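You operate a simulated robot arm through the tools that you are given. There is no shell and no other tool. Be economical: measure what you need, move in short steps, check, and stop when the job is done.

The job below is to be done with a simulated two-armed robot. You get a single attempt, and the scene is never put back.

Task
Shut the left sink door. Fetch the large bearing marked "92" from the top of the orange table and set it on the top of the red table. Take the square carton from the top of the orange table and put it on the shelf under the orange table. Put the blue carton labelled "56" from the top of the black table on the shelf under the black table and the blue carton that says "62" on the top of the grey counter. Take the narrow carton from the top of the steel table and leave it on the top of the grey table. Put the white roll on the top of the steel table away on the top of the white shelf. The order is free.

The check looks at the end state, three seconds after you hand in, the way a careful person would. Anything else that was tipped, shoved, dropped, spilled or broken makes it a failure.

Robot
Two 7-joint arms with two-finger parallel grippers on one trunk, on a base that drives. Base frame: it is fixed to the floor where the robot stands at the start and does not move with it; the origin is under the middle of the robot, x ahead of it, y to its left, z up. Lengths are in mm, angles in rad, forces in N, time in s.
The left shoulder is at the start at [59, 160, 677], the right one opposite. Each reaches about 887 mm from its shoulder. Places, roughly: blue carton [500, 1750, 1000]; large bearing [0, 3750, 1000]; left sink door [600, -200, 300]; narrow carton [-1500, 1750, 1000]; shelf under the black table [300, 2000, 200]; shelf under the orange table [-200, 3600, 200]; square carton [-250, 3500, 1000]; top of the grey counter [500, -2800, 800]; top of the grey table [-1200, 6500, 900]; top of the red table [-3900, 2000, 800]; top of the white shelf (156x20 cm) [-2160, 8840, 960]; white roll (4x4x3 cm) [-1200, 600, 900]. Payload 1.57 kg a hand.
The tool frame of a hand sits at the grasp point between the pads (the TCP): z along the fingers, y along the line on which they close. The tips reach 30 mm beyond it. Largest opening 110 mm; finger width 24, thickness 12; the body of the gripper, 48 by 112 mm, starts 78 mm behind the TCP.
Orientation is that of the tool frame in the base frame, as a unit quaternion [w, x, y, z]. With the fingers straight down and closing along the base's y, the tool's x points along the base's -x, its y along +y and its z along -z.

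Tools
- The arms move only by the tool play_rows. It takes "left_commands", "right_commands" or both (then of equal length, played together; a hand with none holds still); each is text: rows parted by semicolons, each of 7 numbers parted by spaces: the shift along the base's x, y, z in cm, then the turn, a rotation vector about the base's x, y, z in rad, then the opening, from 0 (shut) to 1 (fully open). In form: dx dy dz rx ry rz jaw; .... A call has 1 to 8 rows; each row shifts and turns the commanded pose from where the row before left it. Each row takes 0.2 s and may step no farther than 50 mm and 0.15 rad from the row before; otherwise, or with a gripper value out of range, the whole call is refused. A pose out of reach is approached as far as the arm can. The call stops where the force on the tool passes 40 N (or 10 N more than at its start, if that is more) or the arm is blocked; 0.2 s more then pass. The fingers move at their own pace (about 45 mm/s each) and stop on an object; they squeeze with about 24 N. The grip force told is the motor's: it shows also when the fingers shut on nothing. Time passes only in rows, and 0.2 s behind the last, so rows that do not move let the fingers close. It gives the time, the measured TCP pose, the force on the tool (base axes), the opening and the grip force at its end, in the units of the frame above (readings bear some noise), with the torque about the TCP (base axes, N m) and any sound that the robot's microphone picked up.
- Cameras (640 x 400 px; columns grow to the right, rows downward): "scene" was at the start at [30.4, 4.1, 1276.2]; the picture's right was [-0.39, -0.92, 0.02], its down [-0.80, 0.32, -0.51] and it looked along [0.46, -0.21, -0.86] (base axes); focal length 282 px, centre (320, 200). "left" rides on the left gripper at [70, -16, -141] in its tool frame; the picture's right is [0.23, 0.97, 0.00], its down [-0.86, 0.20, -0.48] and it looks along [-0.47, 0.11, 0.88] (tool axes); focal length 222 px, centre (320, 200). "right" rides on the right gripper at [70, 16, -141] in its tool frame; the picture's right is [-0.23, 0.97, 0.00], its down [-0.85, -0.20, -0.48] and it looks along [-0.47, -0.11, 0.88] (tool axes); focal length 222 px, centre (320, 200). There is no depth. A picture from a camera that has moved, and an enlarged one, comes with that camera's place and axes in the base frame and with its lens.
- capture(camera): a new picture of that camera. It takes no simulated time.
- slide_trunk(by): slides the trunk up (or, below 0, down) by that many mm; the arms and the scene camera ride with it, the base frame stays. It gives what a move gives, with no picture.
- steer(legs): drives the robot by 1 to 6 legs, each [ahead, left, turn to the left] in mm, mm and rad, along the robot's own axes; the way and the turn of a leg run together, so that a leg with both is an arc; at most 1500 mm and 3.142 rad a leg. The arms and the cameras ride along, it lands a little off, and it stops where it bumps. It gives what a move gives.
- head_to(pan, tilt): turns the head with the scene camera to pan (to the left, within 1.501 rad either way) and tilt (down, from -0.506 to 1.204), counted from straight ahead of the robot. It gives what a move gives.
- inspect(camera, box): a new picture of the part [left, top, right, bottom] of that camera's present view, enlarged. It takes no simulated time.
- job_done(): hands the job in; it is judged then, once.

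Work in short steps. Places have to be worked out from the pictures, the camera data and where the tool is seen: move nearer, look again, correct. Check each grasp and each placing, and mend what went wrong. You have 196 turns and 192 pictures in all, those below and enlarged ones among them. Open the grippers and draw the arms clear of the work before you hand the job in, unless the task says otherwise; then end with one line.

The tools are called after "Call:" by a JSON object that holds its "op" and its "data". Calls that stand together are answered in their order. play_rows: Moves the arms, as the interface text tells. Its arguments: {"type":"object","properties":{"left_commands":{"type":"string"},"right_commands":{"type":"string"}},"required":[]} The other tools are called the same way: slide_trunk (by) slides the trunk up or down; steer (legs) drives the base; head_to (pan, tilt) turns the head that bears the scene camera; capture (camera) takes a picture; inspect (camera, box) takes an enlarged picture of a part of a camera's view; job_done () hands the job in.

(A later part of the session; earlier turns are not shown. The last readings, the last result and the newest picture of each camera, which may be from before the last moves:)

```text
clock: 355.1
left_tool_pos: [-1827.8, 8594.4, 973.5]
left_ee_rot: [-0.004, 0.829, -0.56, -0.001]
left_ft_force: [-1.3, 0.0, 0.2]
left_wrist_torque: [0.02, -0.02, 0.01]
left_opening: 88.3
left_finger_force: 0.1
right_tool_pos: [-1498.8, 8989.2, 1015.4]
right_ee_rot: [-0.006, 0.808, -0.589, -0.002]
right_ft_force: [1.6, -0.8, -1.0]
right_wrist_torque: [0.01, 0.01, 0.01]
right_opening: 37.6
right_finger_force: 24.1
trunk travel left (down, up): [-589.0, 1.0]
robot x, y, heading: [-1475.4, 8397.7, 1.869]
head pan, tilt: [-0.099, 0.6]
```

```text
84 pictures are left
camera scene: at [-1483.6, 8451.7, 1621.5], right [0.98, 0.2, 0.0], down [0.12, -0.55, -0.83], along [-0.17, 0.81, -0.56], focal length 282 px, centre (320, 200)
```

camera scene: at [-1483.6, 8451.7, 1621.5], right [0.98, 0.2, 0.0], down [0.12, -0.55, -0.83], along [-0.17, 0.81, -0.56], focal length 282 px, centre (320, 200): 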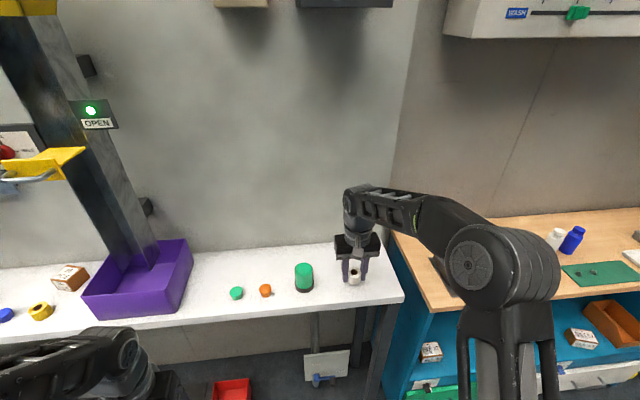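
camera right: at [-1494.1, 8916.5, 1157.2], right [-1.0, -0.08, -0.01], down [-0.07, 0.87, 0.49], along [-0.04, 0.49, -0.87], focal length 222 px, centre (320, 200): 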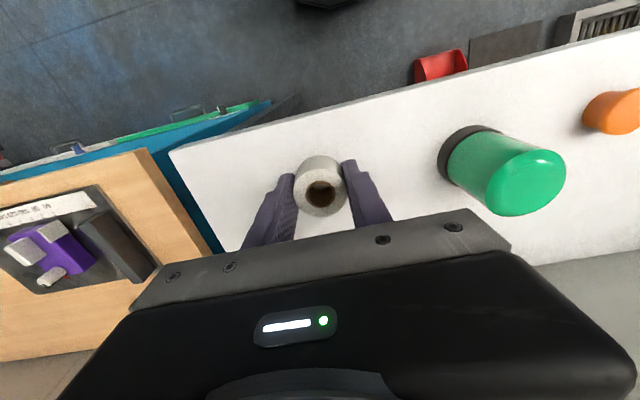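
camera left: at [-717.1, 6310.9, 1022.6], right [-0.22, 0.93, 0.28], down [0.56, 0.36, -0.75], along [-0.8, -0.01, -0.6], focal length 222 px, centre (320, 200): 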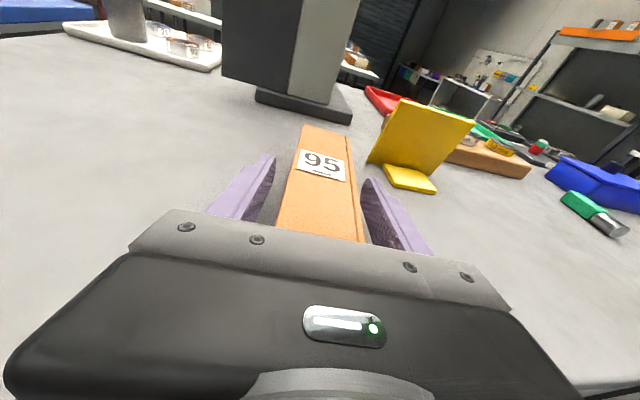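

Roll is 4 cm in from the shelf's front edge; go 4 cm deeper and lower until contact.

Call:
{"op": "play_rows", "data": {"right_commands": "-0.6 1.9 0 0 0 0 0; -0.6 1.9 0 0 0 0 0; 0 0 -2 0 0 0 0; 0 0 -1.5 0 0 0 0; 0 0 -0.8 0 0 0 0; 0 0 -0.6 0 0 0 0; 0 0 -0.5 0 0 0 0; 0 0 -0.5 0 0 0 0"}}

```text
clock: 356.6
left_tool_pos: [-1826.2, 8594.3, 973.7]
left_ee_rot: [-0.003, 0.829, -0.559, -0.002]
left_ft_force: [0.3, -1.1, -0.6]
left_wrist_torque: [-0.03, 0.01, 0.02]
left_opening: 87.8
left_finger_force: 0.1
right_tool_pos: [-1512.1, 9028.5, 981.0]
right_ee_rot: [-0.008, 0.808, -0.59, -0.007]
right_ft_force: [5.0, -10.1, 18.7]
right_wrist_torque: [-0.61, 0.21, 0.3]
right_opening: 37.5
right_finger_force: 23.9
trunk travel left (down, up): [-589.0, 1.0]
robot x, y, heading: [-1471.9, 8398.6, 1.874]
head pan, tilt: [-0.099, 0.6]
stopped in row 7 (right hand): the force on the tool passed its limit at 46 N (the readings are from after the stop); the commanded pose is now the measured one
```

Contact at z≈980. Release and rise.

Call:
{"op": "play_rows", "data": {"right_commands": "0 0 0.1 0 0 0 0; 0 0 0 0 0 0 0.5; 0 0 0 0 0 0 0.6; 0 0 0 0 0 0 0.6; 0 0 1.5 0 0 0 0.6; 0 0 3 0 0 0 0.6; 0.9 -3 2 0 0 0 0.6; 0.9 -3 0 0 0 0 0.6"}}

Call:
{"op": "capture", "data": {"camera": "right"}}

```text
clock: 358.4
left_tool_pos: [-1826.0, 8595.7, 973.3]
left_ee_rot: [-0.003, 0.829, -0.56, -0.001]
left_ft_force: [0.0, 0.0, 0.3]
left_wrist_torque: [-0.02, -0.03, 0.0]
left_opening: 88.0
left_finger_force: 0.1
right_tool_pos: [-1495.0, 8972.1, 1041.9]
right_ee_rot: [-0.007, 0.808, -0.589, -0.006]
right_ft_force: [-0.7, 0.3, 0.7]
right_wrist_torque: [0.01, 0.01, 0.01]
right_opening: 65.8
right_finger_force: 0.0
trunk travel left (down, up): [-589.0, 1.0]
robot x, y, heading: [-1473.3, 8396.5, 1.873]
head pan, tilt: [-0.099, 0.6]
```

```text
83 pictures are left
camera right: at [-1488.1, 8898.9, 1182.3], right [-1.0, -0.08, 0.0], down [-0.07, 0.87, 0.5], along [-0.04, 0.49, -0.87], focal length 222 px, centre (320, 200)
```

right: 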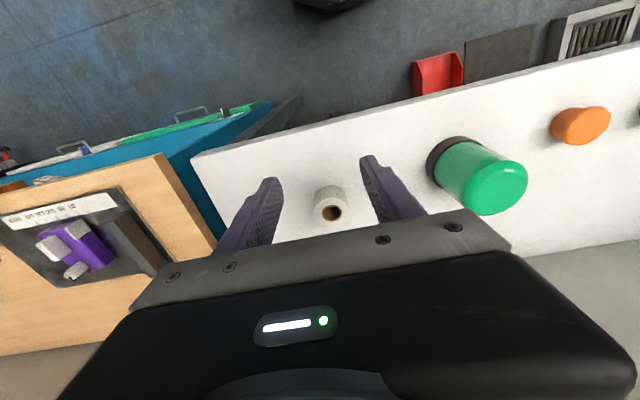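

The roll stands on the shelf. Retract, back off, turn west, and travel down the east aisle to the orange table.

Call:
{"op": "play_rows", "data": {"right_commands": "1.2 -4 0 0 0 0 0.8; 1.2 -4 0 0 0 0 0.8; 1.2 -4 0 0 0 0 0.8; 1.2 -4 0 0 0 0 0.8; 1.2 -4 0 0 0 0 0.8"}}

Call:
{"op": "steer", "data": {"legs": [[-350, 0, 0.0], [0, 0, 1.571], [-820, 0, 0.0], [0, 1450, 0.0], [0, 1450, 0.0]]}}

Call:
{"op": "head_to", "data": {"pan": 0.7, "tilt": 0.5}}

Call:
{"op": "capture", "data": {"camera": "scene"}}

```text
clock: 359.6
left_tool_pos: [-1826.8, 8594.2, 973.1]
left_ee_rot: [-0.003, 0.829, -0.56, -0.003]
left_ft_force: [0.1, 0.2, -0.5]
left_wrist_torque: [0.05, 0.03, 0.0]
left_opening: 88.0
left_finger_force: 0.1
right_tool_pos: [-1434.9, 8770.2, 1044.1]
right_ee_rot: [-0.009, 0.808, -0.589, -0.008]
right_ft_force: [0.3, 1.2, 0.4]
right_wrist_torque: [0.02, 0.01, 0.0]
right_opening: 88.0
right_finger_force: 0.1
trunk travel left (down, up): [-589.0, 1.0]
robot x, y, heading: [-1472.2, 8390.9, 1.873]
head pan, tilt: [-0.099, 0.6]
```

```text
clock: 383.6
left_tool_pos: [265.8, 5196.0, 972.8]
left_ee_rot: [-0.001, 0.975, 0.221, -0.003]
left_ft_force: [0.1, -0.3, -0.1]
left_wrist_torque: [0.03, -0.01, -0.02]
left_opening: 88.1
left_finger_force: 0.1
right_tool_pos: [65.9, 5576.7, 1043.9]
right_ee_rot: [-0.001, 0.983, 0.185, -0.01]
right_ft_force: [-0.6, -0.1, 0.4]
right_wrist_torque: [0.03, -0.03, 0.01]
right_opening: 88.0
right_finger_force: 0.0
trunk travel left (down, up): [-589.0, 1.0]
robot x, y, heading: [444.9, 5559.4, -2.776]
head pan, tilt: [-0.099, 0.6]
```

```text
clock: 384.7
left_tool_pos: [264.7, 5195.7, 972.7]
left_ee_rot: [-0.001, 0.975, 0.221, -0.005]
left_ft_force: [-0.2, -0.2, 1.3]
left_wrist_torque: [0.0, 0.02, 0.01]
left_opening: 87.8
left_finger_force: 0.1
right_tool_pos: [64.4, 5578.4, 1044.4]
right_ee_rot: [-0.001, 0.983, 0.185, -0.011]
right_ft_force: [-1.1, -0.8, 1.1]
right_wrist_torque: [0.02, 0.0, -0.02]
right_opening: 87.9
right_finger_force: 0.0
trunk travel left (down, up): [-589.0, 1.0]
robot x, y, heading: [444.6, 5559.3, -2.78]
head pan, tilt: [0.7, 0.499]
```

```text
82 pictures are left
camera scene: at [428.2, 5490.3, 1630.6], right [-0.87, 0.48, 0.0], down [0.23, 0.42, -0.88], along [-0.43, -0.77, -0.48], focal length 282 px, centre (320, 200)
```

scene: 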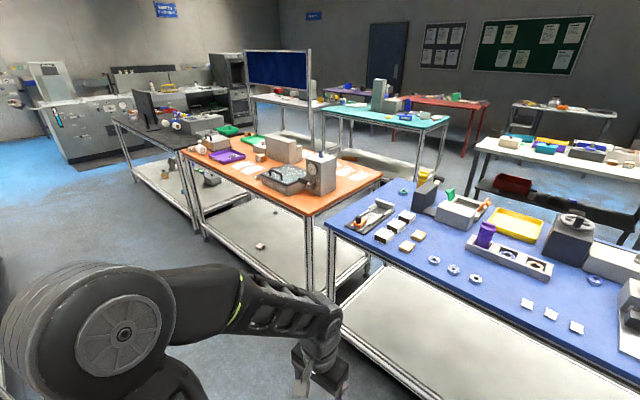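

Orange table's NE corner ≈(-124,4401). Move on south to stand in front of the purple tray.

Call:
{"op": "steer", "data": {"legs": [[100, 1000, -0.03], [230, 740, -0.02]]}}

Call:
{"op": "head_to", "data": {"pan": 0.0, "tilt": 0.75}}

Call:
{"op": "capture", "data": {"camera": "scene"}}

```text
clock: 393.7
left_tool_pos: [480.9, 3455.0, 973.1]
left_ee_rot: [-0.001, 0.983, 0.183, -0.003]
left_ft_force: [0.1, 0.2, -1.2]
left_wrist_torque: [0.01, 0.01, -0.01]
left_opening: 87.9
left_finger_force: 0.0
right_tool_pos: [311.8, 3848.5, 1044.5]
right_ee_rot: [-0.001, 0.989, 0.146, -0.01]
right_ft_force: [-0.1, -0.9, 1.0]
right_wrist_torque: [0.05, 0.01, 0.0]
right_opening: 87.7
right_finger_force: 0.2
trunk travel left (down, up): [-589.0, 1.0]
robot x, y, heading: [691.4, 3803.8, -2.852]
head pan, tilt: [0.7, 0.499]
```

```text
clock: 394.8
left_tool_pos: [480.8, 3454.9, 974.0]
left_ee_rot: [-0.001, 0.983, 0.183, -0.003]
left_ft_force: [-0.4, -0.8, -0.2]
left_wrist_torque: [0.0, 0.04, 0.0]
left_opening: 88.2
left_finger_force: 0.0
right_tool_pos: [311.3, 3849.9, 1043.9]
right_ee_rot: [-0.001, 0.989, 0.147, -0.01]
right_ft_force: [0.2, -0.7, 0.5]
right_wrist_torque: [-0.02, -0.02, 0.0]
right_opening: 87.7
right_finger_force: 0.1
trunk travel left (down, up): [-589.0, 1.0]
robot x, y, heading: [689.9, 3804.9, -2.851]
head pan, tilt: [0.0, 0.75]
```

```text
81 pictures are left
camera scene: at [637.0, 3788.3, 1608.6], right [-0.28, 0.96, 0.0], down [0.65, 0.19, -0.73], along [-0.7, -0.21, -0.68], focal length 282 px, centre (320, 200)
```

scene: 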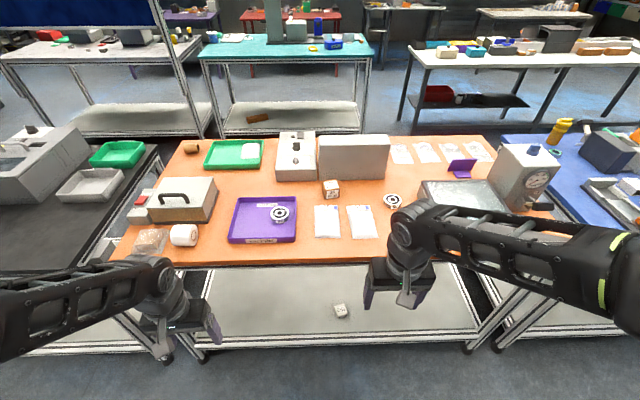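

Good view from the east. Zoom on the bearing, the small carton and the shelf.

Call:
{"op": "inspect", "data": {"camera": "scene", "box": [210, 150, 430, 270]}}

Call:
{"op": "inspect", "data": {"camera": "scene", "box": [180, 240, 500, 360]}}

```text
2.91 times, centred on (320, 210) of scene
camera zoom: at [637.0, 3788.3, 1608.6], right [-0.28, 0.96, 0.0], down [0.65, 0.19, -0.73], along [-0.7, -0.21, -0.68], focal length 820 px, centre (320, 171)
```

zoom: 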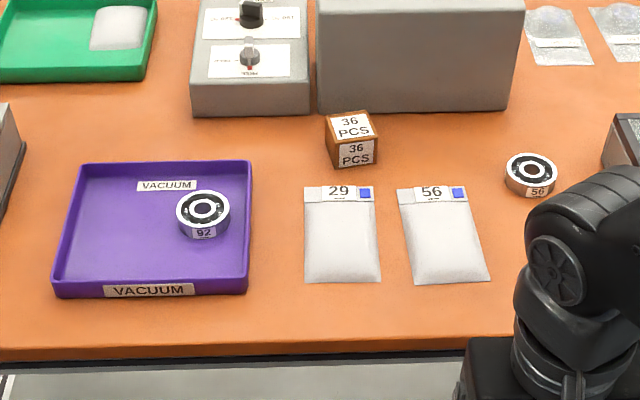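

```text
2.00 times, centred on (340, 300) of scene
camera zoom: at [637.0, 3788.3, 1608.6], right [-0.28, 0.96, 0.0], down [0.65, 0.19, -0.73], along [-0.7, -0.21, -0.68], focal length 564 px, centre (280, 0)
```

zoom: 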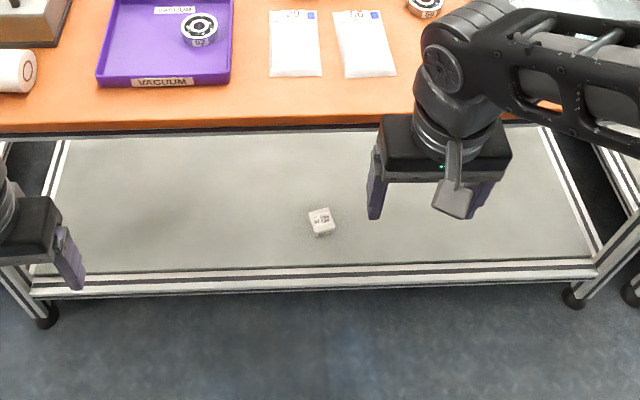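

Square carton "36 PCS" ≈(-162,3595), ~55 mm, yawed ≈+0.2 to the robot; bearing 92 in the tray ≈(74,3473). Close in: 150 ahead, 118 left.

Call:
{"op": "steer", "data": {"legs": [[150, 118, 0.0]]}}

Call:
{"op": "play_rows", "data": {"right_commands": "-4.4 -1.4 0 0 0 0.1 0.8; -4.4 -1.4 0 0 0 0.1 0.8; -4.4 -1.4 0 0 0 0 0.8; -4.4 -1.4 0 0 0 0 0.8; -4.4 -1.4 -1 0 0 0 0.8; -4.4 -1.4 -1 0 0 0 0.8"}}

Call:
{"op": "capture", "data": {"camera": "right"}}

Call:
{"op": "capture", "data": {"camera": "scene"}}

```text
clock: 396.3
left_tool_pos: [376.2, 3298.2, 973.0]
left_ee_rot: [-0.001, 0.983, 0.183, -0.001]
left_ft_force: [-0.1, -0.6, -0.2]
left_wrist_torque: [0.03, 0.0, 0.03]
left_opening: 88.1
left_finger_force: 0.1
right_tool_pos: [206.6, 3693.4, 1044.5]
right_ee_rot: [-0.002, 0.989, 0.147, -0.011]
right_ft_force: [-0.8, 0.5, -0.5]
right_wrist_torque: [0.02, -0.05, -0.05]
right_opening: 88.0
right_finger_force: 0.0
trunk travel left (down, up): [-589.0, 1.0]
robot x, y, heading: [580.7, 3647.3, -2.848]
head pan, tilt: [0.0, 0.75]
```

```text
clock: 397.7
left_tool_pos: [375.9, 3298.2, 973.5]
left_ee_rot: [-0.002, 0.983, 0.184, -0.003]
left_ft_force: [-0.4, 0.6, -0.1]
left_wrist_torque: [0.01, -0.04, 0.02]
left_opening: 87.8
left_finger_force: 0.1
right_tool_pos: [-57.4, 3609.5, 1023.0]
right_ee_rot: [-0.001, 0.969, 0.245, -0.008]
right_ft_force: [0.2, 0.2, -0.1]
right_wrist_torque: [0.03, -0.01, -0.02]
right_opening: 88.3
right_finger_force: 0.0
trunk travel left (down, up): [-589.0, 1.0]
robot x, y, heading: [581.2, 3647.0, -2.855]
head pan, tilt: [0.0, 0.75]
```

```text
78 pictures are left
camera right: at [14.8, 3629.2, 1162.7], right [0.26, -0.96, 0.0], down [-0.84, -0.23, 0.49], along [-0.48, -0.13, -0.87], focal length 222 px, centre (320, 200)
```

right: 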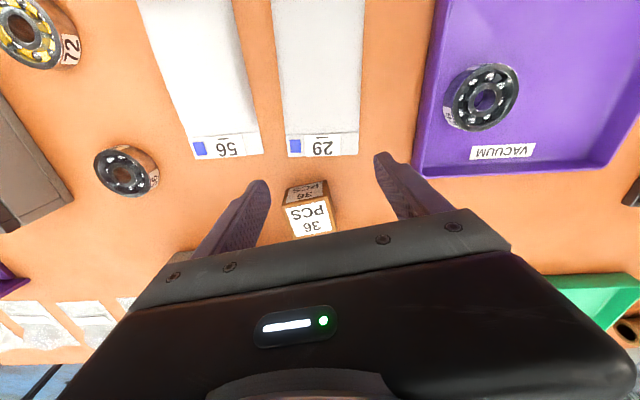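

```text
77 pictures are left
camera scene: at [530.3, 3630.9, 1608.6], right [-0.28, 0.96, 0.0], down [0.65, 0.19, -0.73], along [-0.7, -0.21, -0.68], focal length 282 px, centre (320, 200)
```

scene: 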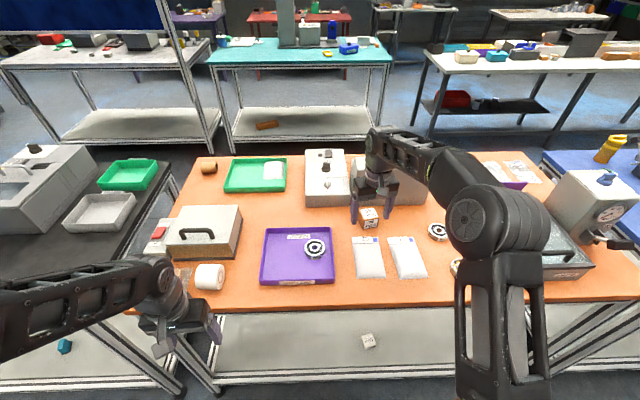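

Hand approaches the carton. Zoom the wrist view to judge its yaw.

Call:
{"op": "inspect", "data": {"camera": "right", "box": [240, 150, 400, 250]}}

```text
4.00 times, centred on (320, 200) of right
camera zoom: at [14.8, 3629.2, 1162.7], right [0.26, -0.96, 0.0], down [-0.84, -0.23, 0.49], along [-0.48, -0.13, -0.87], focal length 888 px, centre (320, 200)
```

zoom: 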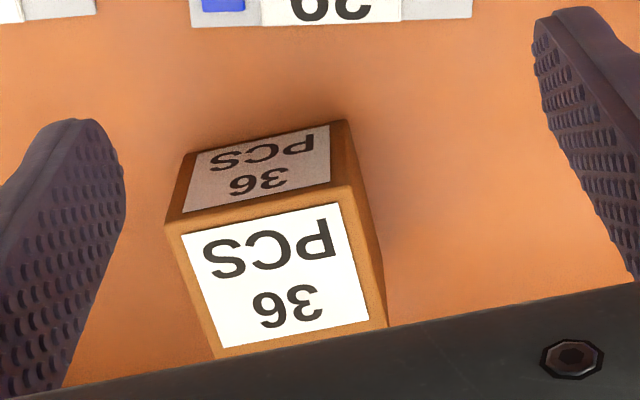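

Tool yaw matches the carton (centre ≈(-147,3598)). Tilt the hand 0.25 rad forward to gain reach and move over it.

Call:
{"op": "play_rows", "data": {"right_commands": "-2.5 -0.3 -0.5 -0.059 0.109 0 0.85; -2.5 -0.3 -0.5 -0.059 0.109 0 0.85; -2 -0.3 -0.5 0 0 0 0.85; -2 -0.2 -1 0 0 0 0.85; 0 0 0 0 0 0 0.85"}}

Call:
{"op": "capture", "data": {"camera": "right"}}

```text
clock: 398.9
left_tool_pos: [376.6, 3299.1, 972.8]
left_ee_rot: [-0.001, 0.983, 0.183, -0.004]
left_ft_force: [-0.8, 0.1, -0.6]
left_wrist_torque: [-0.01, -0.01, 0.02]
left_opening: 87.9
left_finger_force: 0.0
right_tool_pos: [-148.6, 3598.0, 996.2]
right_ee_rot: [0.031, 0.961, 0.243, -0.131]
right_ft_force: [1.0, -0.7, -0.5]
right_wrist_torque: [0.03, 0.03, 0.0]
right_opening: 93.4
right_finger_force: 0.1
trunk travel left (down, up): [-589.0, 1.0]
robot x, y, heading: [585.1, 3647.5, -2.854]
head pan, tilt: [0.0, 0.75]
```

```text
75 pictures are left
camera right: at [-47.4, 3633.1, 1114.4], right [0.27, -0.96, 0.05], down [-0.71, -0.16, 0.69], along [-0.65, -0.22, -0.72], focal length 222 px, centre (320, 200)
```

right: 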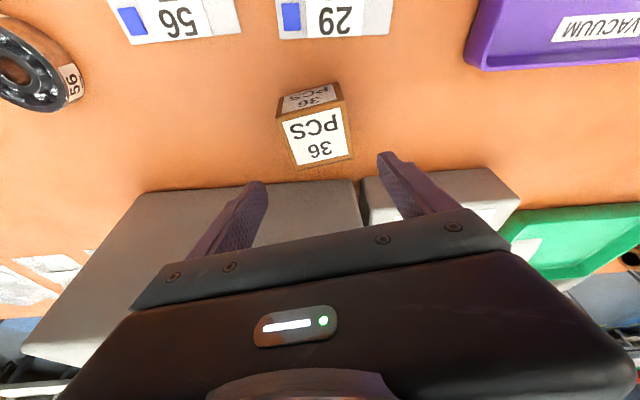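

Slightly past centre; pull back 1 cm while lowering, then creep to the table.

Call:
{"op": "play_rows", "data": {"right_commands": "0.8 0.3 -3 0 0 0 0.85; 0.2 0 -3 0 0 0 0.85; 0 0 -1 0 0 0 0.85; 0 0 -0.5 0 0 0 0.85; 0 0 -0.5 0 0 0 0.85; 0 0 -0.5 0 0 0 0.85"}}

Call:
{"op": "capture", "data": {"camera": "right"}}

```text
clock: 400.1
left_tool_pos: [378.9, 3299.7, 974.3]
left_ee_rot: [0.0, 0.983, 0.182, -0.005]
left_ft_force: [-1.0, 0.2, 0.5]
left_wrist_torque: [0.0, 0.01, 0.01]
left_opening: 88.1
left_finger_force: 0.1
right_tool_pos: [-139.3, 3601.1, 932.9]
right_ee_rot: [0.032, 0.96, 0.242, -0.137]
right_ft_force: [12.8, 7.3, 19.2]
right_wrist_torque: [-0.58, -0.88, 0.85]
right_opening: 93.5
right_finger_force: 0.1
trunk travel left (down, up): [-589.0, 1.0]
robot x, y, heading: [579.4, 3653.9, -2.85]
head pan, tilt: [0.0, 0.75]
stopped in row 5 (right hand): the force on the tool passed its limit at 44 N (the readings are from after the stop); the commanded pose is now the measured one
```

```text
74 pictures are left
camera right: at [-37.2, 3637.3, 1048.1], right [0.27, -0.96, 0.06], down [-0.7, -0.15, 0.7], along [-0.66, -0.23, -0.71], focal length 222 px, centre (320, 200)
```

right: 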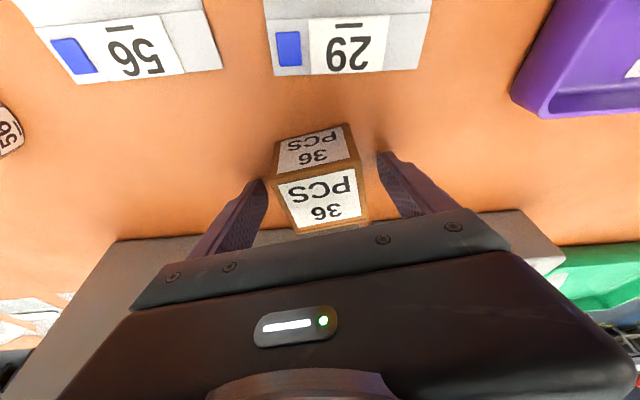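

Table felt (z≈900). Rise 4 mm and close on the carton, then lift slowly.

Call:
{"op": "play_rows", "data": {"right_commands": "0 0 0.4 0 0 0 0.85; 0 0 0 0 0 0 0; 0 0 0 0 0 0 0; 0 0 0 0 0 0 0; 0 0 0 0 0 0 0; 0 0 0.5 0 0 0 0; 0 0 1 0 0 0 0; 0 0 1.2 0 0 0 0"}}

Call:
{"op": "capture", "data": {"camera": "right"}}

```text
clock: 401.9
left_tool_pos: [377.2, 3300.1, 973.1]
left_ee_rot: [0.0, 0.983, 0.183, -0.002]
left_ft_force: [0.7, 0.4, -0.1]
left_wrist_torque: [0.06, 0.02, 0.0]
left_opening: 87.7
left_finger_force: 0.0
right_tool_pos: [-141.7, 3600.6, 958.9]
right_ee_rot: [0.031, 0.961, 0.241, -0.136]
right_ft_force: [0.1, 0.6, -1.9]
right_wrist_torque: [-0.02, 0.04, -0.02]
right_opening: 55.7
right_finger_force: 24.0
trunk travel left (down, up): [-589.0, 1.0]
robot x, y, heading: [581.1, 3646.4, -2.852]
head pan, tilt: [0.0, 0.75]
```

```text
73 pictures are left
camera right: at [-40.1, 3635.4, 1075.0], right [0.27, -0.96, 0.06], down [-0.7, -0.15, 0.7], along [-0.66, -0.23, -0.71], focal length 222 px, centre (320, 200)
```

right: 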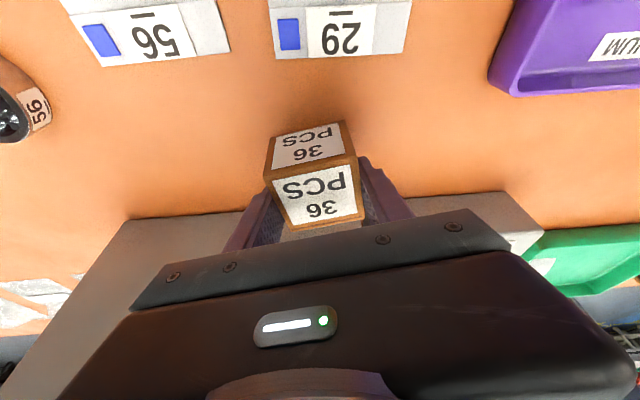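

Square carton held. Raise and retract the right hand, then bring the left over the bearing.

Call:
{"op": "play_rows", "data": {"right_commands": "0 0 3 0 0 0 0; 0 0 4 0 0 0 0; 4 1.3 0 0 0 0 0; 4 1.5 0 0 0 0 0; 4 1.5 0 0 0 0 0; 4 1.5 0 0 0 0 0; 4 1.5 0 0 0 0 0; 4 1.5 0 0 0 0 0"}}

Call:
{"op": "play_rows", "data": {"left_commands": "-3.7 2.1 1 0 0 0 1; -3.7 2.1 1 0 0 0 1; -3.7 2.1 1 0 0 0 1; -3.7 2.1 0 0 0 0 1; -3.7 2.1 0 0 0 0 1; -3.7 2.1 0 0 0 0 1; -3.7 2.1 0 0 0 0 1; -3.5 2.1 0 0 0 0 1"}}

Call:
{"op": "capture", "data": {"camera": "left"}}

```text
clock: 403.7
left_tool_pos: [376.6, 3299.0, 973.0]
left_ee_rot: [-0.001, 0.983, 0.183, -0.002]
left_ft_force: [0.1, 0.1, 0.0]
left_wrist_torque: [-0.01, 0.0, 0.02]
left_opening: 88.2
left_finger_force: 0.0
right_tool_pos: [101.0, 3688.6, 1033.2]
right_ee_rot: [0.033, 0.96, 0.242, -0.137]
right_ft_force: [0.0, -0.9, -2.5]
right_wrist_torque: [-0.04, 0.04, 0.01]
right_opening: 55.8
right_finger_force: 24.2
trunk travel left (down, up): [-589.0, 1.0]
robot x, y, heading: [584.5, 3645.1, -2.856]
head pan, tilt: [0.0, 0.75]
```

```text
clock: 405.5
left_tool_pos: [79.5, 3467.6, 1000.1]
left_ee_rot: [-0.001, 0.983, 0.182, -0.003]
left_ft_force: [-0.1, 0.2, -0.5]
left_wrist_torque: [-0.03, -0.02, 0.02]
left_opening: 109.7
left_finger_force: 0.0
right_tool_pos: [99.1, 3689.4, 1031.3]
right_ee_rot: [0.032, 0.96, 0.242, -0.136]
right_ft_force: [-0.5, 0.3, -2.5]
right_wrist_torque: [-0.02, 0.02, 0.0]
right_opening: 55.8
right_finger_force: 24.6
trunk travel left (down, up): [-589.0, 1.0]
robot x, y, heading: [581.7, 3648.6, -2.859]
head pan, tilt: [0.0, 0.75]
```

```text
72 pictures are left
camera left: at [138.3, 3506.1, 1141.4], right [0.56, -0.83, 0.0], down [-0.72, -0.49, 0.48], along [-0.4, -0.27, -0.88], focal length 222 px, centre (320, 200)
```

left: 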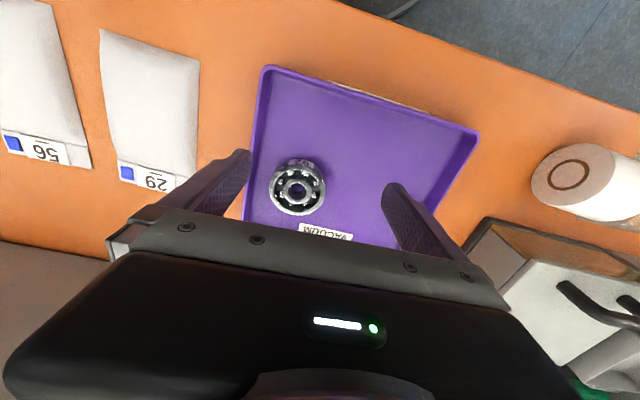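

Bearing ≈(35,3465), ~57 mm, near the tray's NW corner. Rotate the left hand ~60° so the fingers fit east/west of it with wall clearance.

Call:
{"op": "play_rows", "data": {"left_commands": "-0.6 0 0 0 0 -0.15 0.78; -0.6 0 0 0 0 -0.15 0.78; -0.6 0 0 0 0 -0.15 0.78; -0.6 0 0 0 0 -0.15 0.78; -0.6 0 0 0 0 -0.15 0.78; -0.6 0 0 0 0 -0.15 0.78; -0.6 0 0 0 0 -0.15 0.78; 0 0 0 0 0 0 0.78"}}

Call:
{"op": "capture", "data": {"camera": "left"}}

```text
clock: 407.3
left_tool_pos: [40.0, 3465.5, 1003.8]
left_ee_rot: [-0.002, 0.942, -0.336, -0.002]
left_ft_force: [-0.1, -0.6, 0.6]
left_wrist_torque: [-0.01, 0.0, -0.02]
left_opening: 85.7
left_finger_force: 0.1
right_tool_pos: [100.3, 3688.1, 1030.8]
right_ee_rot: [0.032, 0.96, 0.242, -0.135]
right_ft_force: [-0.9, -0.3, -1.8]
right_wrist_torque: [-0.06, 0.0, 0.05]
right_opening: 55.7
right_finger_force: 23.9
trunk travel left (down, up): [-589.0, 1.0]
robot x, y, heading: [583.1, 3647.0, -2.855]
head pan, tilt: [0.0, 0.75]
```

```text
71 pictures are left
camera left: at [103.9, 3432.1, 1144.2], right [-0.44, -0.9, 0.0], down [-0.79, 0.38, 0.48], along [-0.43, 0.21, -0.88], focal length 222 px, centre (320, 200)
```

left: 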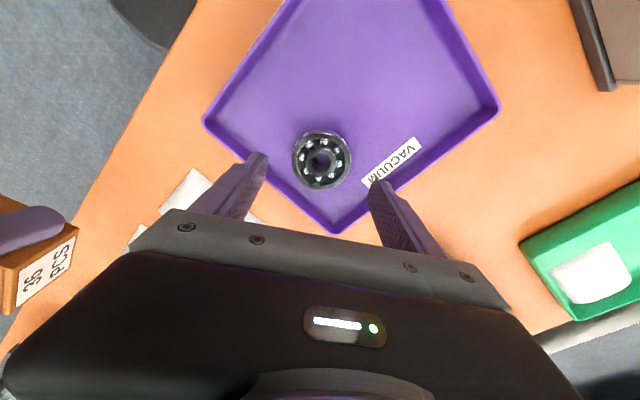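

Fingers will land inside the tray on both sides of the bearing. Descend and creep to the tray floor.

Call:
{"op": "play_rows", "data": {"left_commands": "-0.2 0 -3 0 0 0 0.78; 0 0 -2 0 0 0 0.78; 0 0 -1 0 0 0 0.78; 0 0 -0.5 0 0 0 0.78; 0 0 -0.5 0 0 0 0.78; 0 0 -0.4 0 0 0 0.78; 0 0 -0.4 0 0 0 0.78"}}

Call:
{"op": "capture", "data": {"camera": "left"}}

```text
clock: 408.7
left_tool_pos: [37.4, 3465.2, 935.9]
left_ee_rot: [-0.001, 0.942, -0.334, -0.006]
left_ft_force: [8.8, -5.1, 19.2]
left_wrist_torque: [0.46, -1.0, -0.57]
left_opening: 87.6
left_finger_force: 1.0
right_tool_pos: [101.8, 3687.8, 1032.6]
right_ee_rot: [0.033, 0.96, 0.243, -0.137]
right_ft_force: [-0.4, 0.1, -1.5]
right_wrist_torque: [0.03, 0.0, -0.01]
right_opening: 55.8
right_finger_force: 24.1
trunk travel left (down, up): [-589.0, 1.0]
robot x, y, heading: [580.8, 3645.7, -2.85]
head pan, tilt: [0.0, 0.75]
stopped in row 7 (left hand): the force on the tool passed its limit at 45 N (the readings are from after the stop); the commanded pose is now the measured one
```

```text
70 pictures are left
camera left: at [102.7, 3431.1, 1076.1], right [-0.44, -0.9, 0.0], down [-0.79, 0.38, 0.49], along [-0.44, 0.21, -0.87], focal length 222 px, centre (320, 200)
```

left: 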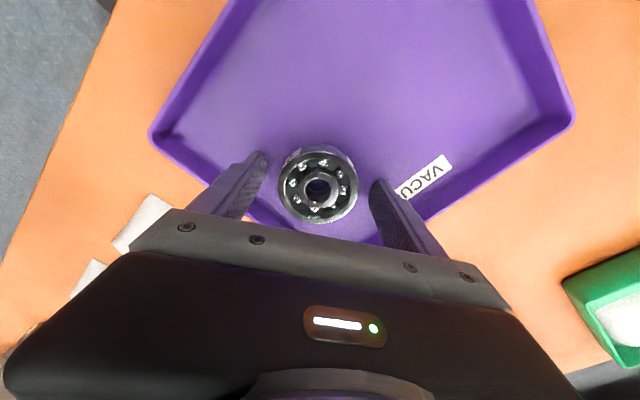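

Floor of the tray felt; bearing centred. Rise 4 mm, close, lift slowly.

Call:
{"op": "play_rows", "data": {"left_commands": "0 0 0.4 0 0 0 0.78; 0 0 0 0 0 0 0; 0 0 0 0 0 0 0; 0 0 0 0 0 0 0; 0 0 0 0 0 0 0; 0 0 0.5 0 0 0 0; 0 0 0.8 0 0 0 0; 0 0 1 0 0 0 0"}}

Call:
{"op": "capture", "data": {"camera": "left"}}

```text
clock: 410.5
left_tool_pos: [36.5, 3467.5, 962.7]
left_ee_rot: [-0.001, 0.942, -0.334, -0.005]
left_ft_force: [0.1, 0.1, -1.8]
left_wrist_torque: [0.01, 0.02, 0.03]
left_opening: 61.3
left_finger_force: 24.0
right_tool_pos: [100.0, 3687.3, 1031.9]
right_ee_rot: [0.033, 0.96, 0.242, -0.136]
right_ft_force: [0.6, 0.9, -1.6]
right_wrist_torque: [-0.04, 0.01, 0.01]
right_opening: 56.0
right_finger_force: 23.8
trunk travel left (down, up): [-589.0, 1.0]
robot x, y, heading: [585.7, 3648.0, -2.854]
head pan, tilt: [0.0, 0.75]
```

```text
69 pictures are left
camera left: at [101.9, 3433.0, 1101.7], right [-0.44, -0.9, 0.0], down [-0.79, 0.38, 0.49], along [-0.44, 0.21, -0.87], focal length 222 px, centre (320, 200)
```

left: 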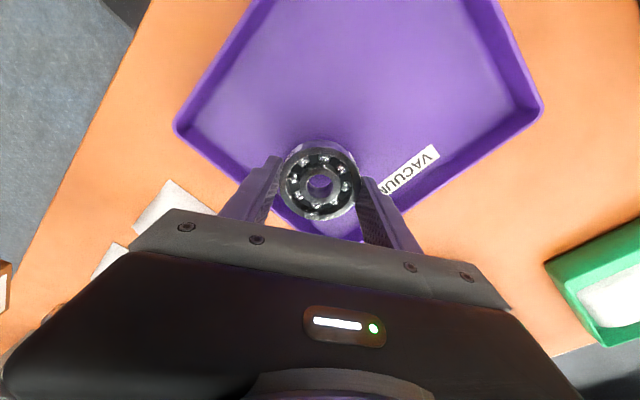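

Bearing 92 held. Raise it and retract to the body, undoing the yaw; also pull the right hand back further.

Call:
{"op": "play_rows", "data": {"left_commands": "0 0 2 0 0 0 0; 0 0 3 0 0 0 0; 0 0 2 0 0 0 0; 3.9 -0.8 0 0 0 0.15 0; 3.9 -0.8 0 0 0 0.15 0; 3.9 -0.8 0 0 0 0.15 0; 3.9 -0.8 0 0 0 0.15 0; 3.9 -0.8 0 0 0 0.15 0", "right_commands": "0 0 0 0 0 0 0; 0 0 0 0 0 0 0; 0 0 0 0 0 0 0; 3 0.9 0 0 0 0 0; 3 0.9 0 0 0 0 0; 3 0.9 0 0 0 0 0; 3 0.9 0 0 0 0 0; 3 0.9 0 0 0 0 0"}}

Call:
{"op": "play_rows", "data": {"left_commands": "3.9 -0.8 0 0 0 0.15 0; 3.9 -0.8 0 0 0 0.15 0; 0 0 0 0 0 0 0"}}

Call:
{"op": "steer", "data": {"legs": [[-180, 0, 0.0]]}}

Call:
{"op": "slide_trunk", "data": {"by": -350}}

Call:
{"op": "slide_trunk", "data": {"by": -200}}

Call:
{"op": "capture", "data": {"camera": "scene"}}

```text
clock: 412.3
left_tool_pos: [233.2, 3427.6, 1030.8]
left_ee_rot: [0.001, 0.999, 0.036, -0.007]
left_ft_force: [0.8, 0.6, -2.8]
left_wrist_torque: [0.02, 0.03, 0.01]
left_opening: 61.3
left_finger_force: 24.0
right_tool_pos: [215.9, 3721.5, 1057.1]
right_ee_rot: [0.031, 0.96, 0.242, -0.135]
right_ft_force: [-0.1, 0.0, -1.9]
right_wrist_torque: [-0.03, 0.06, -0.02]
right_opening: 55.9
right_finger_force: 24.9
right hand out of reach, approached as far as the arm can: row 7, 8
trunk travel left (down, up): [-589.0, 1.0]
robot x, y, heading: [582.6, 3649.2, -2.853]
head pan, tilt: [0.0, 0.75]
```

```text
clock: 413.1
left_tool_pos: [310.3, 3412.8, 1033.8]
left_ee_rot: [0.002, 0.983, 0.184, -0.005]
left_ft_force: [-0.2, 0.3, -2.5]
left_wrist_torque: [-0.01, 0.0, -0.02]
left_opening: 61.4
left_finger_force: 24.0
right_tool_pos: [214.9, 3720.5, 1056.7]
right_ee_rot: [0.032, 0.96, 0.243, -0.134]
right_ft_force: [0.5, -0.2, -1.9]
right_wrist_torque: [-0.02, 0.03, 0.02]
right_opening: 55.9
right_finger_force: 23.6
trunk travel left (down, up): [-589.0, 1.0]
robot x, y, heading: [583.7, 3649.3, -2.856]
head pan, tilt: [0.0, 0.75]
```

```text
clock: 414.6
left_tool_pos: [484.4, 3464.6, 1034.0]
left_ee_rot: [0.003, 0.983, 0.184, -0.006]
left_ft_force: [-0.3, -0.9, -2.2]
left_wrist_torque: [0.02, 0.04, -0.01]
left_opening: 61.4
left_finger_force: 24.2
right_tool_pos: [391.0, 3773.8, 1059.5]
right_ee_rot: [0.032, 0.96, 0.243, -0.135]
right_ft_force: [0.9, 0.6, -2.2]
right_wrist_torque: [-0.01, 0.05, 0.01]
right_opening: 55.9
right_finger_force: 23.8
trunk travel left (down, up): [-589.0, 1.0]
robot x, y, heading: [756.1, 3697.3, -2.847]
head pan, tilt: [0.0, 0.75]
```

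```text
clock: 418.1
left_tool_pos: [483.8, 3463.7, 682.7]
left_ee_rot: [0.002, 0.983, 0.185, -0.006]
left_ft_force: [-0.3, 0.3, -2.4]
left_wrist_torque: [-0.02, 0.04, 0.01]
left_opening: 61.3
left_finger_force: 24.3
right_tool_pos: [390.9, 3772.5, 707.8]
right_ee_rot: [0.033, 0.96, 0.243, -0.134]
right_ft_force: [-0.5, 1.0, -1.7]
right_wrist_torque: [-0.02, -0.01, 0.01]
right_opening: 55.8
right_finger_force: 23.7
trunk travel left (down, up): [-239.0, 351.0]
robot x, y, heading: [760.4, 3700.6, -2.851]
head pan, tilt: [0.0, 0.75]
```

```text
clock: 420.2
left_tool_pos: [484.0, 3464.9, 482.7]
left_ee_rot: [0.003, 0.983, 0.184, -0.006]
left_ft_force: [0.8, 0.4, -2.4]
left_wrist_torque: [0.01, 0.02, 0.0]
left_opening: 61.5
left_finger_force: 24.0
right_tool_pos: [388.4, 3773.4, 508.4]
right_ee_rot: [0.032, 0.96, 0.243, -0.134]
right_ft_force: [0.6, -0.1, -2.1]
right_wrist_torque: [-0.02, 0.03, 0.0]
right_opening: 56.0
right_finger_force: 24.3
trunk travel left (down, up): [-39.0, 551.0]
robot x, y, heading: [758.3, 3697.0, -2.849]
head pan, tilt: [0.0, 0.75]
```

```text
68 pictures are left
camera scene: at [706.7, 3683.5, 1058.6], right [-0.29, 0.96, 0.0], down [0.65, 0.19, -0.73], along [-0.7, -0.21, -0.68], focal length 282 px, centre (320, 200)
```

scene: 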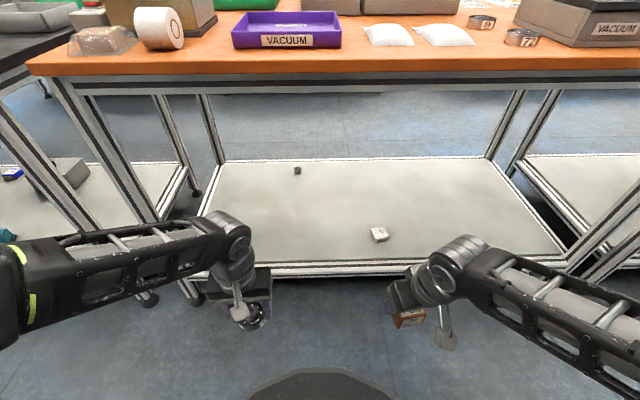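

Shelf is mostly empty; target ≈(-40,3870), 10 cm in from its edge. Shift base 200 right and 60 ahead, lower the right hand and feed it in.

Call:
{"op": "steer", "data": {"legs": [[60, -200, 0.0]]}}

Call:
{"op": "play_rows", "data": {"right_commands": "0 0 -4.5 0 0 0 0; 0 0 -4.5 0 0 0 0; 0 0 -4.5 0 0 0 0; 0 0 -4.5 0 0 0 0; -3.9 -0.95 0 0 0 0 0; -3.9 -0.95 0 0 0 0 0; -3.9 -0.95 0 0 0 0 0; -3.9 -0.95 0 0 0 0 0"}}

Call:
{"op": "play_rows", "data": {"right_commands": "-3.9 -0.95 0 0 0 0 0; -3.9 -0.95 0 0 0 0 0; -3.9 -0.95 0 0 0 0 0; -3.9 -0.95 0 0 0 0 0"}}

Call:
{"op": "capture", "data": {"camera": "right"}}

Call:
{"op": "capture", "data": {"camera": "scene"}}

```text
clock: 421.9
left_tool_pos: [369.2, 3642.9, 483.0]
left_ee_rot: [0.002, 0.983, 0.183, -0.005]
left_ft_force: [-0.4, 0.0, -2.4]
left_wrist_torque: [0.01, 0.0, 0.02]
left_opening: 61.4
left_finger_force: 24.1
right_tool_pos: [275.0, 3952.1, 508.7]
right_ee_rot: [0.032, 0.96, 0.242, -0.134]
right_ft_force: [0.2, 0.4, -2.4]
right_wrist_torque: [0.02, 0.07, 0.03]
right_opening: 55.6
right_finger_force: 24.0
trunk travel left (down, up): [-39.0, 551.0]
robot x, y, heading: [642.1, 3881.7, -2.858]
head pan, tilt: [0.0, 0.75]
```

```text
clock: 423.7
left_tool_pos: [368.6, 3644.3, 484.3]
left_ee_rot: [0.002, 0.983, 0.182, -0.006]
left_ft_force: [0.7, 0.3, -2.9]
left_wrist_torque: [-0.02, 0.03, 0.03]
left_opening: 61.6
left_finger_force: 23.5
right_tool_pos: [76.7, 3900.9, 346.6]
right_ee_rot: [0.031, 0.961, 0.242, -0.134]
right_ft_force: [0.8, 0.2, -1.5]
right_wrist_torque: [-0.01, 0.02, -0.01]
right_opening: 55.6
right_finger_force: 24.1
right hand out of reach, approached as far as the arm can: row 1, 2, 3
trunk travel left (down, up): [-39.0, 551.0]
robot x, y, heading: [640.9, 3878.9, -2.857]
head pan, tilt: [0.0, 0.75]
```

```text
clock: 424.7
left_tool_pos: [368.8, 3644.2, 482.9]
left_ee_rot: [0.002, 0.983, 0.183, -0.005]
left_ft_force: [0.0, 0.8, -2.6]
left_wrist_torque: [-0.04, 0.0, -0.02]
left_opening: 61.6
left_finger_force: 24.2
right_tool_pos: [-77.1, 3860.7, 345.2]
right_ee_rot: [0.032, 0.961, 0.242, -0.134]
right_ft_force: [-0.2, 0.6, -1.8]
right_wrist_torque: [-0.04, 0.01, 0.01]
right_opening: 55.9
right_finger_force: 24.2
trunk travel left (down, up): [-39.0, 551.0]
robot x, y, heading: [641.4, 3877.7, -2.855]
head pan, tilt: [0.0, 0.75]
```

```text
67 pictures are left
camera right: at [24.3, 3896.3, 460.9], right [0.27, -0.96, 0.06], down [-0.7, -0.15, 0.69], along [-0.66, -0.23, -0.72], focal length 222 px, centre (320, 200)
```

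right: 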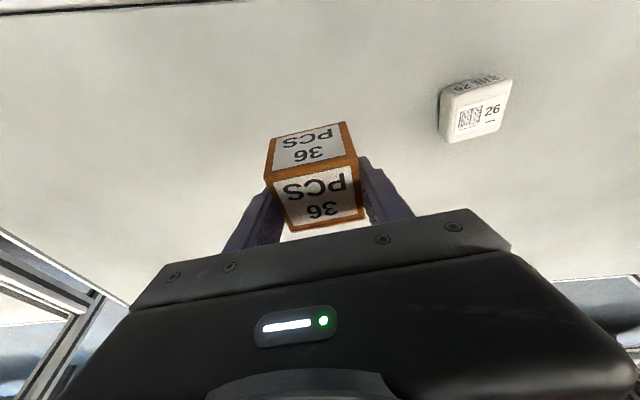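

```text
66 pictures are left
camera scene: at [591.5, 3863.0, 1058.6], right [-0.28, 0.96, 0.0], down [0.65, 0.19, -0.73], along [-0.7, -0.21, -0.68], focal length 282 px, centre (320, 200)
```

scene: 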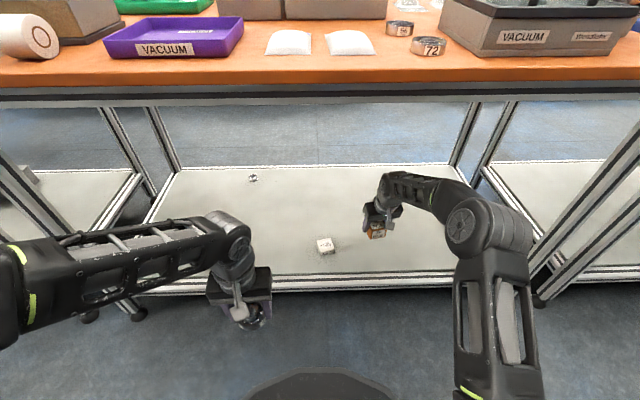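

Clear of the white "26" box. Lower until contact.

Call:
{"op": "play_rows", "data": {"right_commands": "0 0 -3 0 0 0 0; 0 0 -3 0 0 0 0; 0 0 -1.5 0 0 0 0; 0 0 -0.8 0 0 0 0; 0 0 -0.7 0 0 0 0; 0 0 -0.7 0 0 0 0; 0 0 -0.7 0 0 0 0; 0 0 -0.7 0 0 0 0"}}

```text
clock: 426.2
left_tool_pos: [370.2, 3644.8, 483.2]
left_ee_rot: [0.002, 0.983, 0.182, -0.006]
left_ft_force: [0.7, 0.0, -1.8]
left_wrist_torque: [0.0, -0.01, 0.0]
left_opening: 61.1
left_finger_force: 24.0
right_tool_pos: [-82.6, 3861.3, 252.2]
right_ee_rot: [0.033, 0.96, 0.241, -0.138]
right_ft_force: [9.2, 4.5, 21.0]
right_wrist_torque: [-0.41, -0.68, 0.27]
right_opening: 55.9
right_finger_force: 24.0
trunk travel left (down, up): [-39.0, 551.0]
robot x, y, heading: [640.4, 3880.8, -2.851]
head pan, tilt: [0.0, 0.75]
stopped in row 7 (right hand): the force on the tool passed its limit at 49 N (the readings are from after the stop); the commanded pose is now the measured one
```

On the shelf. Release, rise and withdraw.

Call:
{"op": "play_rows", "data": {"right_commands": "0 0 0.2 0 0 0 0; 0 0 0 0 0 0 0.8; 0 0 0 0 0 0 0.8; 0 0 0 0 0 0 0.8; 0 0 2 0 0 0 0.8; 0 0 4 0 0 0 0.8; 0 0 4 0 0 0 0.8; 3.5 0.9 0 0 0 0 0.8"}}

Call:
{"op": "capture", "data": {"camera": "right"}}

Call:
{"op": "play_rows", "data": {"right_commands": "4 1 0 0 0 0 0.8; 4 1 0 0 0 0 0.8; 4 1 0 0 0 0 0.8; 4 1 0 0 0 0 0.8; 4 1 0 0.059 -0.109 0 0.8; 4 1 0 0.059 -0.109 0 0.8; 3 1 0 0 0 0 0.8"}}

Call:
{"op": "capture", "data": {"camera": "scene"}}

```text
clock: 428.1
left_tool_pos: [369.9, 3644.8, 482.8]
left_ee_rot: [0.002, 0.983, 0.183, -0.006]
left_ft_force: [-0.1, 0.3, -2.4]
left_wrist_torque: [-0.02, 0.02, -0.01]
left_opening: 61.4
left_finger_force: 23.8
right_tool_pos: [-45.0, 3868.9, 351.0]
right_ee_rot: [0.033, 0.96, 0.241, -0.136]
right_ft_force: [0.3, -0.6, -0.2]
right_wrist_torque: [0.0, -0.03, -0.01]
right_opening: 88.2
right_finger_force: 0.1
trunk travel left (down, up): [-39.0, 551.0]
robot x, y, heading: [641.9, 3877.6, -2.854]
head pan, tilt: [0.0, 0.75]
```

```text
65 pictures are left
camera right: at [56.8, 3905.2, 467.1], right [0.27, -0.96, 0.06], down [-0.7, -0.15, 0.7], along [-0.66, -0.23, -0.71], focal length 222 px, centre (320, 200)
```

right: 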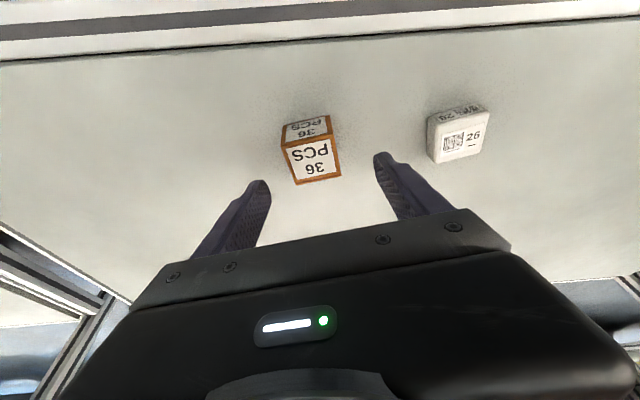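

```text
clock: 429.6
left_tool_pos: [368.9, 3643.2, 483.1]
left_ee_rot: [0.002, 0.983, 0.183, -0.005]
left_ft_force: [-0.3, -0.1, -2.8]
left_wrist_torque: [0.02, 0.0, -0.01]
left_opening: 61.4
left_finger_force: 23.8
right_tool_pos: [223.1, 3939.1, 351.6]
right_ee_rot: [0.002, 0.97, 0.244, -0.017]
right_ft_force: [0.3, -0.1, 0.9]
right_wrist_torque: [0.0, -0.02, 0.0]
right_opening: 88.0
right_finger_force: 0.1
trunk travel left (down, up): [-39.0, 551.0]
robot x, y, heading: [640.7, 3879.0, -2.851]
head pan, tilt: [0.0, 0.75]
```

```text
64 pictures are left
camera scene: at [591.6, 3863.0, 1058.6], right [-0.28, 0.96, 0.0], down [0.65, 0.19, -0.73], along [-0.7, -0.21, -0.68], focal length 282 px, centre (320, 200)
```

scene: 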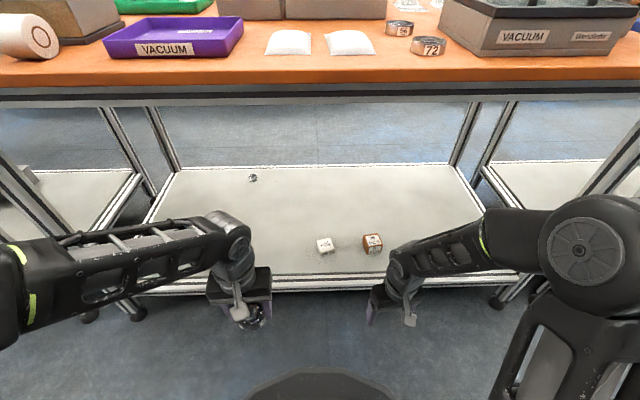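

Square carton stands on the shelf. Now the bearing goes to the red table on the far west: back up, raise the trunk, slide south along the east aisle.

Call:
{"op": "steer", "data": {"legs": [[-120, 0, 0.0]]}}

Call:
{"op": "slide_trunk", "data": {"by": 400}}

Call:
{"op": "slide_trunk", "data": {"by": 130}}

Call:
{"op": "steer", "data": {"legs": [[0, 1400, 0.0], [0, 1000, 0.0]]}}

Call:
{"op": "head_to", "data": {"pan": 1.2, "tilt": 0.45}}

Call:
{"op": "capture", "data": {"camera": "scene"}}

```text
clock: 430.9
left_tool_pos: [484.1, 3677.6, 483.2]
left_ee_rot: [0.002, 0.983, 0.183, -0.005]
left_ft_force: [0.2, 0.2, -3.3]
left_wrist_torque: [0.03, 0.0, -0.02]
left_opening: 61.3
left_finger_force: 24.2
right_tool_pos: [337.9, 3973.6, 352.5]
right_ee_rot: [0.002, 0.97, 0.245, -0.017]
right_ft_force: [-0.3, -0.2, -0.7]
right_wrist_torque: [-0.02, 0.0, -0.03]
right_opening: 87.7
right_finger_force: 0.0
trunk travel left (down, up): [-39.0, 551.0]
robot x, y, heading: [755.9, 3912.0, -2.85]
head pan, tilt: [0.0, 0.75]
```

```text
clock: 434.7
left_tool_pos: [483.6, 3677.7, 883.8]
left_ee_rot: [0.001, 0.983, 0.183, -0.006]
left_ft_force: [0.3, -0.1, -2.6]
left_wrist_torque: [-0.01, 0.0, -0.01]
left_opening: 61.4
left_finger_force: 23.6
right_tool_pos: [338.3, 3973.9, 751.8]
right_ee_rot: [0.001, 0.969, 0.245, -0.017]
right_ft_force: [-0.2, -1.2, 0.1]
right_wrist_torque: [-0.02, 0.01, 0.0]
right_opening: 87.9
right_finger_force: 0.0
trunk travel left (down, up): [-439.0, 151.0]
robot x, y, heading: [756.9, 3912.8, -2.848]
head pan, tilt: [0.0, 0.75]
```

```text
clock: 436.3
left_tool_pos: [484.7, 3678.5, 1012.4]
left_ee_rot: [0.002, 0.983, 0.183, -0.005]
left_ft_force: [-0.5, 0.2, -3.2]
left_wrist_torque: [0.01, -0.04, 0.0]
left_opening: 61.2
left_finger_force: 24.6
right_tool_pos: [337.7, 3973.7, 881.9]
right_ee_rot: [0.001, 0.97, 0.244, -0.017]
right_ft_force: [-0.5, 0.2, 0.5]
right_wrist_torque: [-0.01, 0.02, 0.01]
right_opening: 87.9
right_finger_force: 0.0
trunk travel left (down, up): [-569.0, 21.0]
robot x, y, heading: [758.7, 3912.3, -2.851]
head pan, tilt: [0.0, 0.75]
```

```text
clock: 448.0
left_tool_pos: [1180.7, 1402.7, 1013.3]
left_ee_rot: [0.002, 0.982, 0.186, -0.006]
left_ft_force: [-0.7, 0.1, -2.3]
left_wrist_torque: [0.03, -0.02, 0.02]
left_opening: 61.5
left_finger_force: 24.0
right_tool_pos: [1030.3, 1696.4, 881.1]
right_ee_rot: [0.002, 0.969, 0.248, -0.016]
right_ft_force: [-0.6, 0.2, 0.6]
right_wrist_torque: [0.0, 0.01, 0.01]
right_opening: 88.0
right_finger_force: 0.2
trunk travel left (down, up): [-569.0, 21.0]
robot x, y, heading: [1452.9, 1642.0, -2.842]
head pan, tilt: [0.0, 0.75]
```

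```text
clock: 449.4
left_tool_pos: [1179.2, 1403.1, 1013.7]
left_ee_rot: [0.002, 0.982, 0.188, -0.005]
left_ft_force: [0.2, -0.2, -2.8]
left_wrist_torque: [-0.02, -0.02, -0.02]
left_opening: 61.5
left_finger_force: 23.9
right_tool_pos: [1030.8, 1698.3, 880.8]
right_ee_rot: [0.002, 0.968, 0.249, -0.017]
right_ft_force: [0.2, -0.5, -0.3]
right_wrist_torque: [-0.04, 0.03, 0.02]
right_opening: 87.9
right_finger_force: 0.1
trunk travel left (down, up): [-569.0, 21.0]
robot x, y, heading: [1451.5, 1641.9, -2.846]
head pan, tilt: [1.201, 0.45]
```

```text
63 pictures are left
camera scene: at [1472.2, 1557.0, 1615.0], right [-1.0, 0.07, 0.0], down [0.03, 0.43, -0.9], along [-0.07, -0.9, -0.44], focal length 282 px, centre (320, 200)
```

scene: 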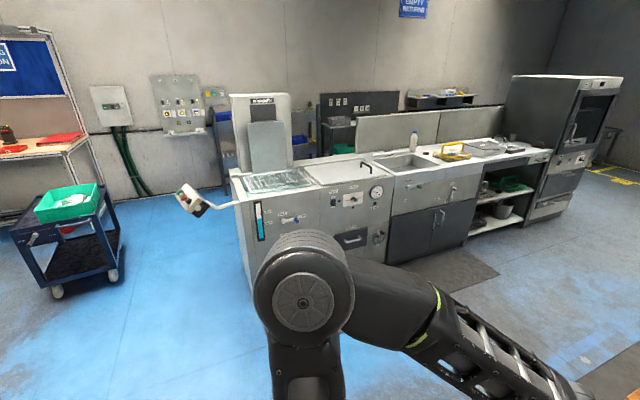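

Path is clear. Slide to the corridor north of the sink row, then drive west along it.

Call:
{"op": "steer", "data": {"legs": [[0, 900, -0.005], [1400, 0, 0.0], [1400, 0, 0.0], [1180, 0, 0.0]]}}

Call:
{"op": "head_to", "data": {"pan": -0.7, "tilt": 0.45}}

Call:
{"op": "capture", "data": {"camera": "scene"}}

```text
clock: 473.6
left_tool_pos: [-2485.8, -661.1, 1012.2]
left_ee_rot: [0.001, 0.986, 0.168, -0.005]
left_ft_force: [0.4, -0.1, -3.5]
left_wrist_torque: [0.0, -0.01, 0.03]
left_opening: 61.7
left_finger_force: 24.0
right_tool_pos: [-2622.0, -360.7, 881.6]
right_ee_rot: [0.001, 0.973, 0.229, -0.017]
right_ft_force: [-0.1, -0.5, 0.0]
right_wrist_torque: [-0.01, -0.02, -0.03]
right_opening: 87.9
right_finger_force: 0.0
trunk travel left (down, up): [-569.0, 21.0]
robot x, y, heading: [-2207.3, -435.9, -2.88]
head pan, tilt: [1.201, 0.45]
```

```text
clock: 475.4
left_tool_pos: [-2485.1, -661.5, 1012.2]
left_ee_rot: [0.003, 0.986, 0.167, -0.006]
left_ft_force: [0.7, -0.3, -2.5]
left_wrist_torque: [0.02, 0.02, 0.0]
left_opening: 61.3
left_finger_force: 23.7
right_tool_pos: [-2621.7, -361.3, 882.3]
right_ee_rot: [0.002, 0.973, 0.229, -0.017]
right_ft_force: [-0.3, -0.2, 0.1]
right_wrist_torque: [-0.01, 0.01, -0.02]
right_opening: 87.9
right_finger_force: 0.0
trunk travel left (down, up): [-569.0, 21.0]
robot x, y, heading: [-2208.8, -433.3, -2.886]
head pan, tilt: [-0.7, 0.45]
```

```text
62 pictures are left
camera scene: at [-2259.1, -388.5, 1615.0], right [0.43, 0.9, 0.0], down [0.39, -0.19, -0.9], along [-0.81, 0.38, -0.44], focal length 282 px, centre (320, 200)
```

scene: 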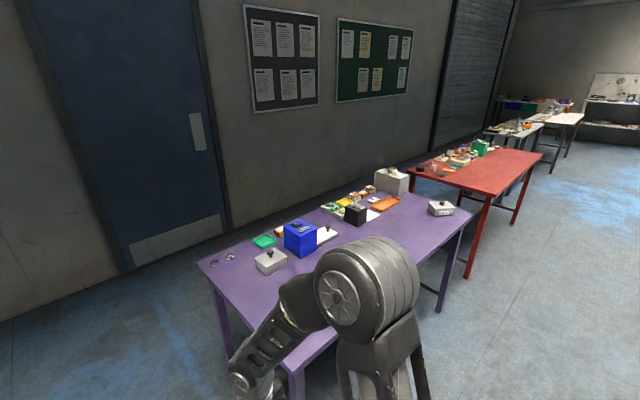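

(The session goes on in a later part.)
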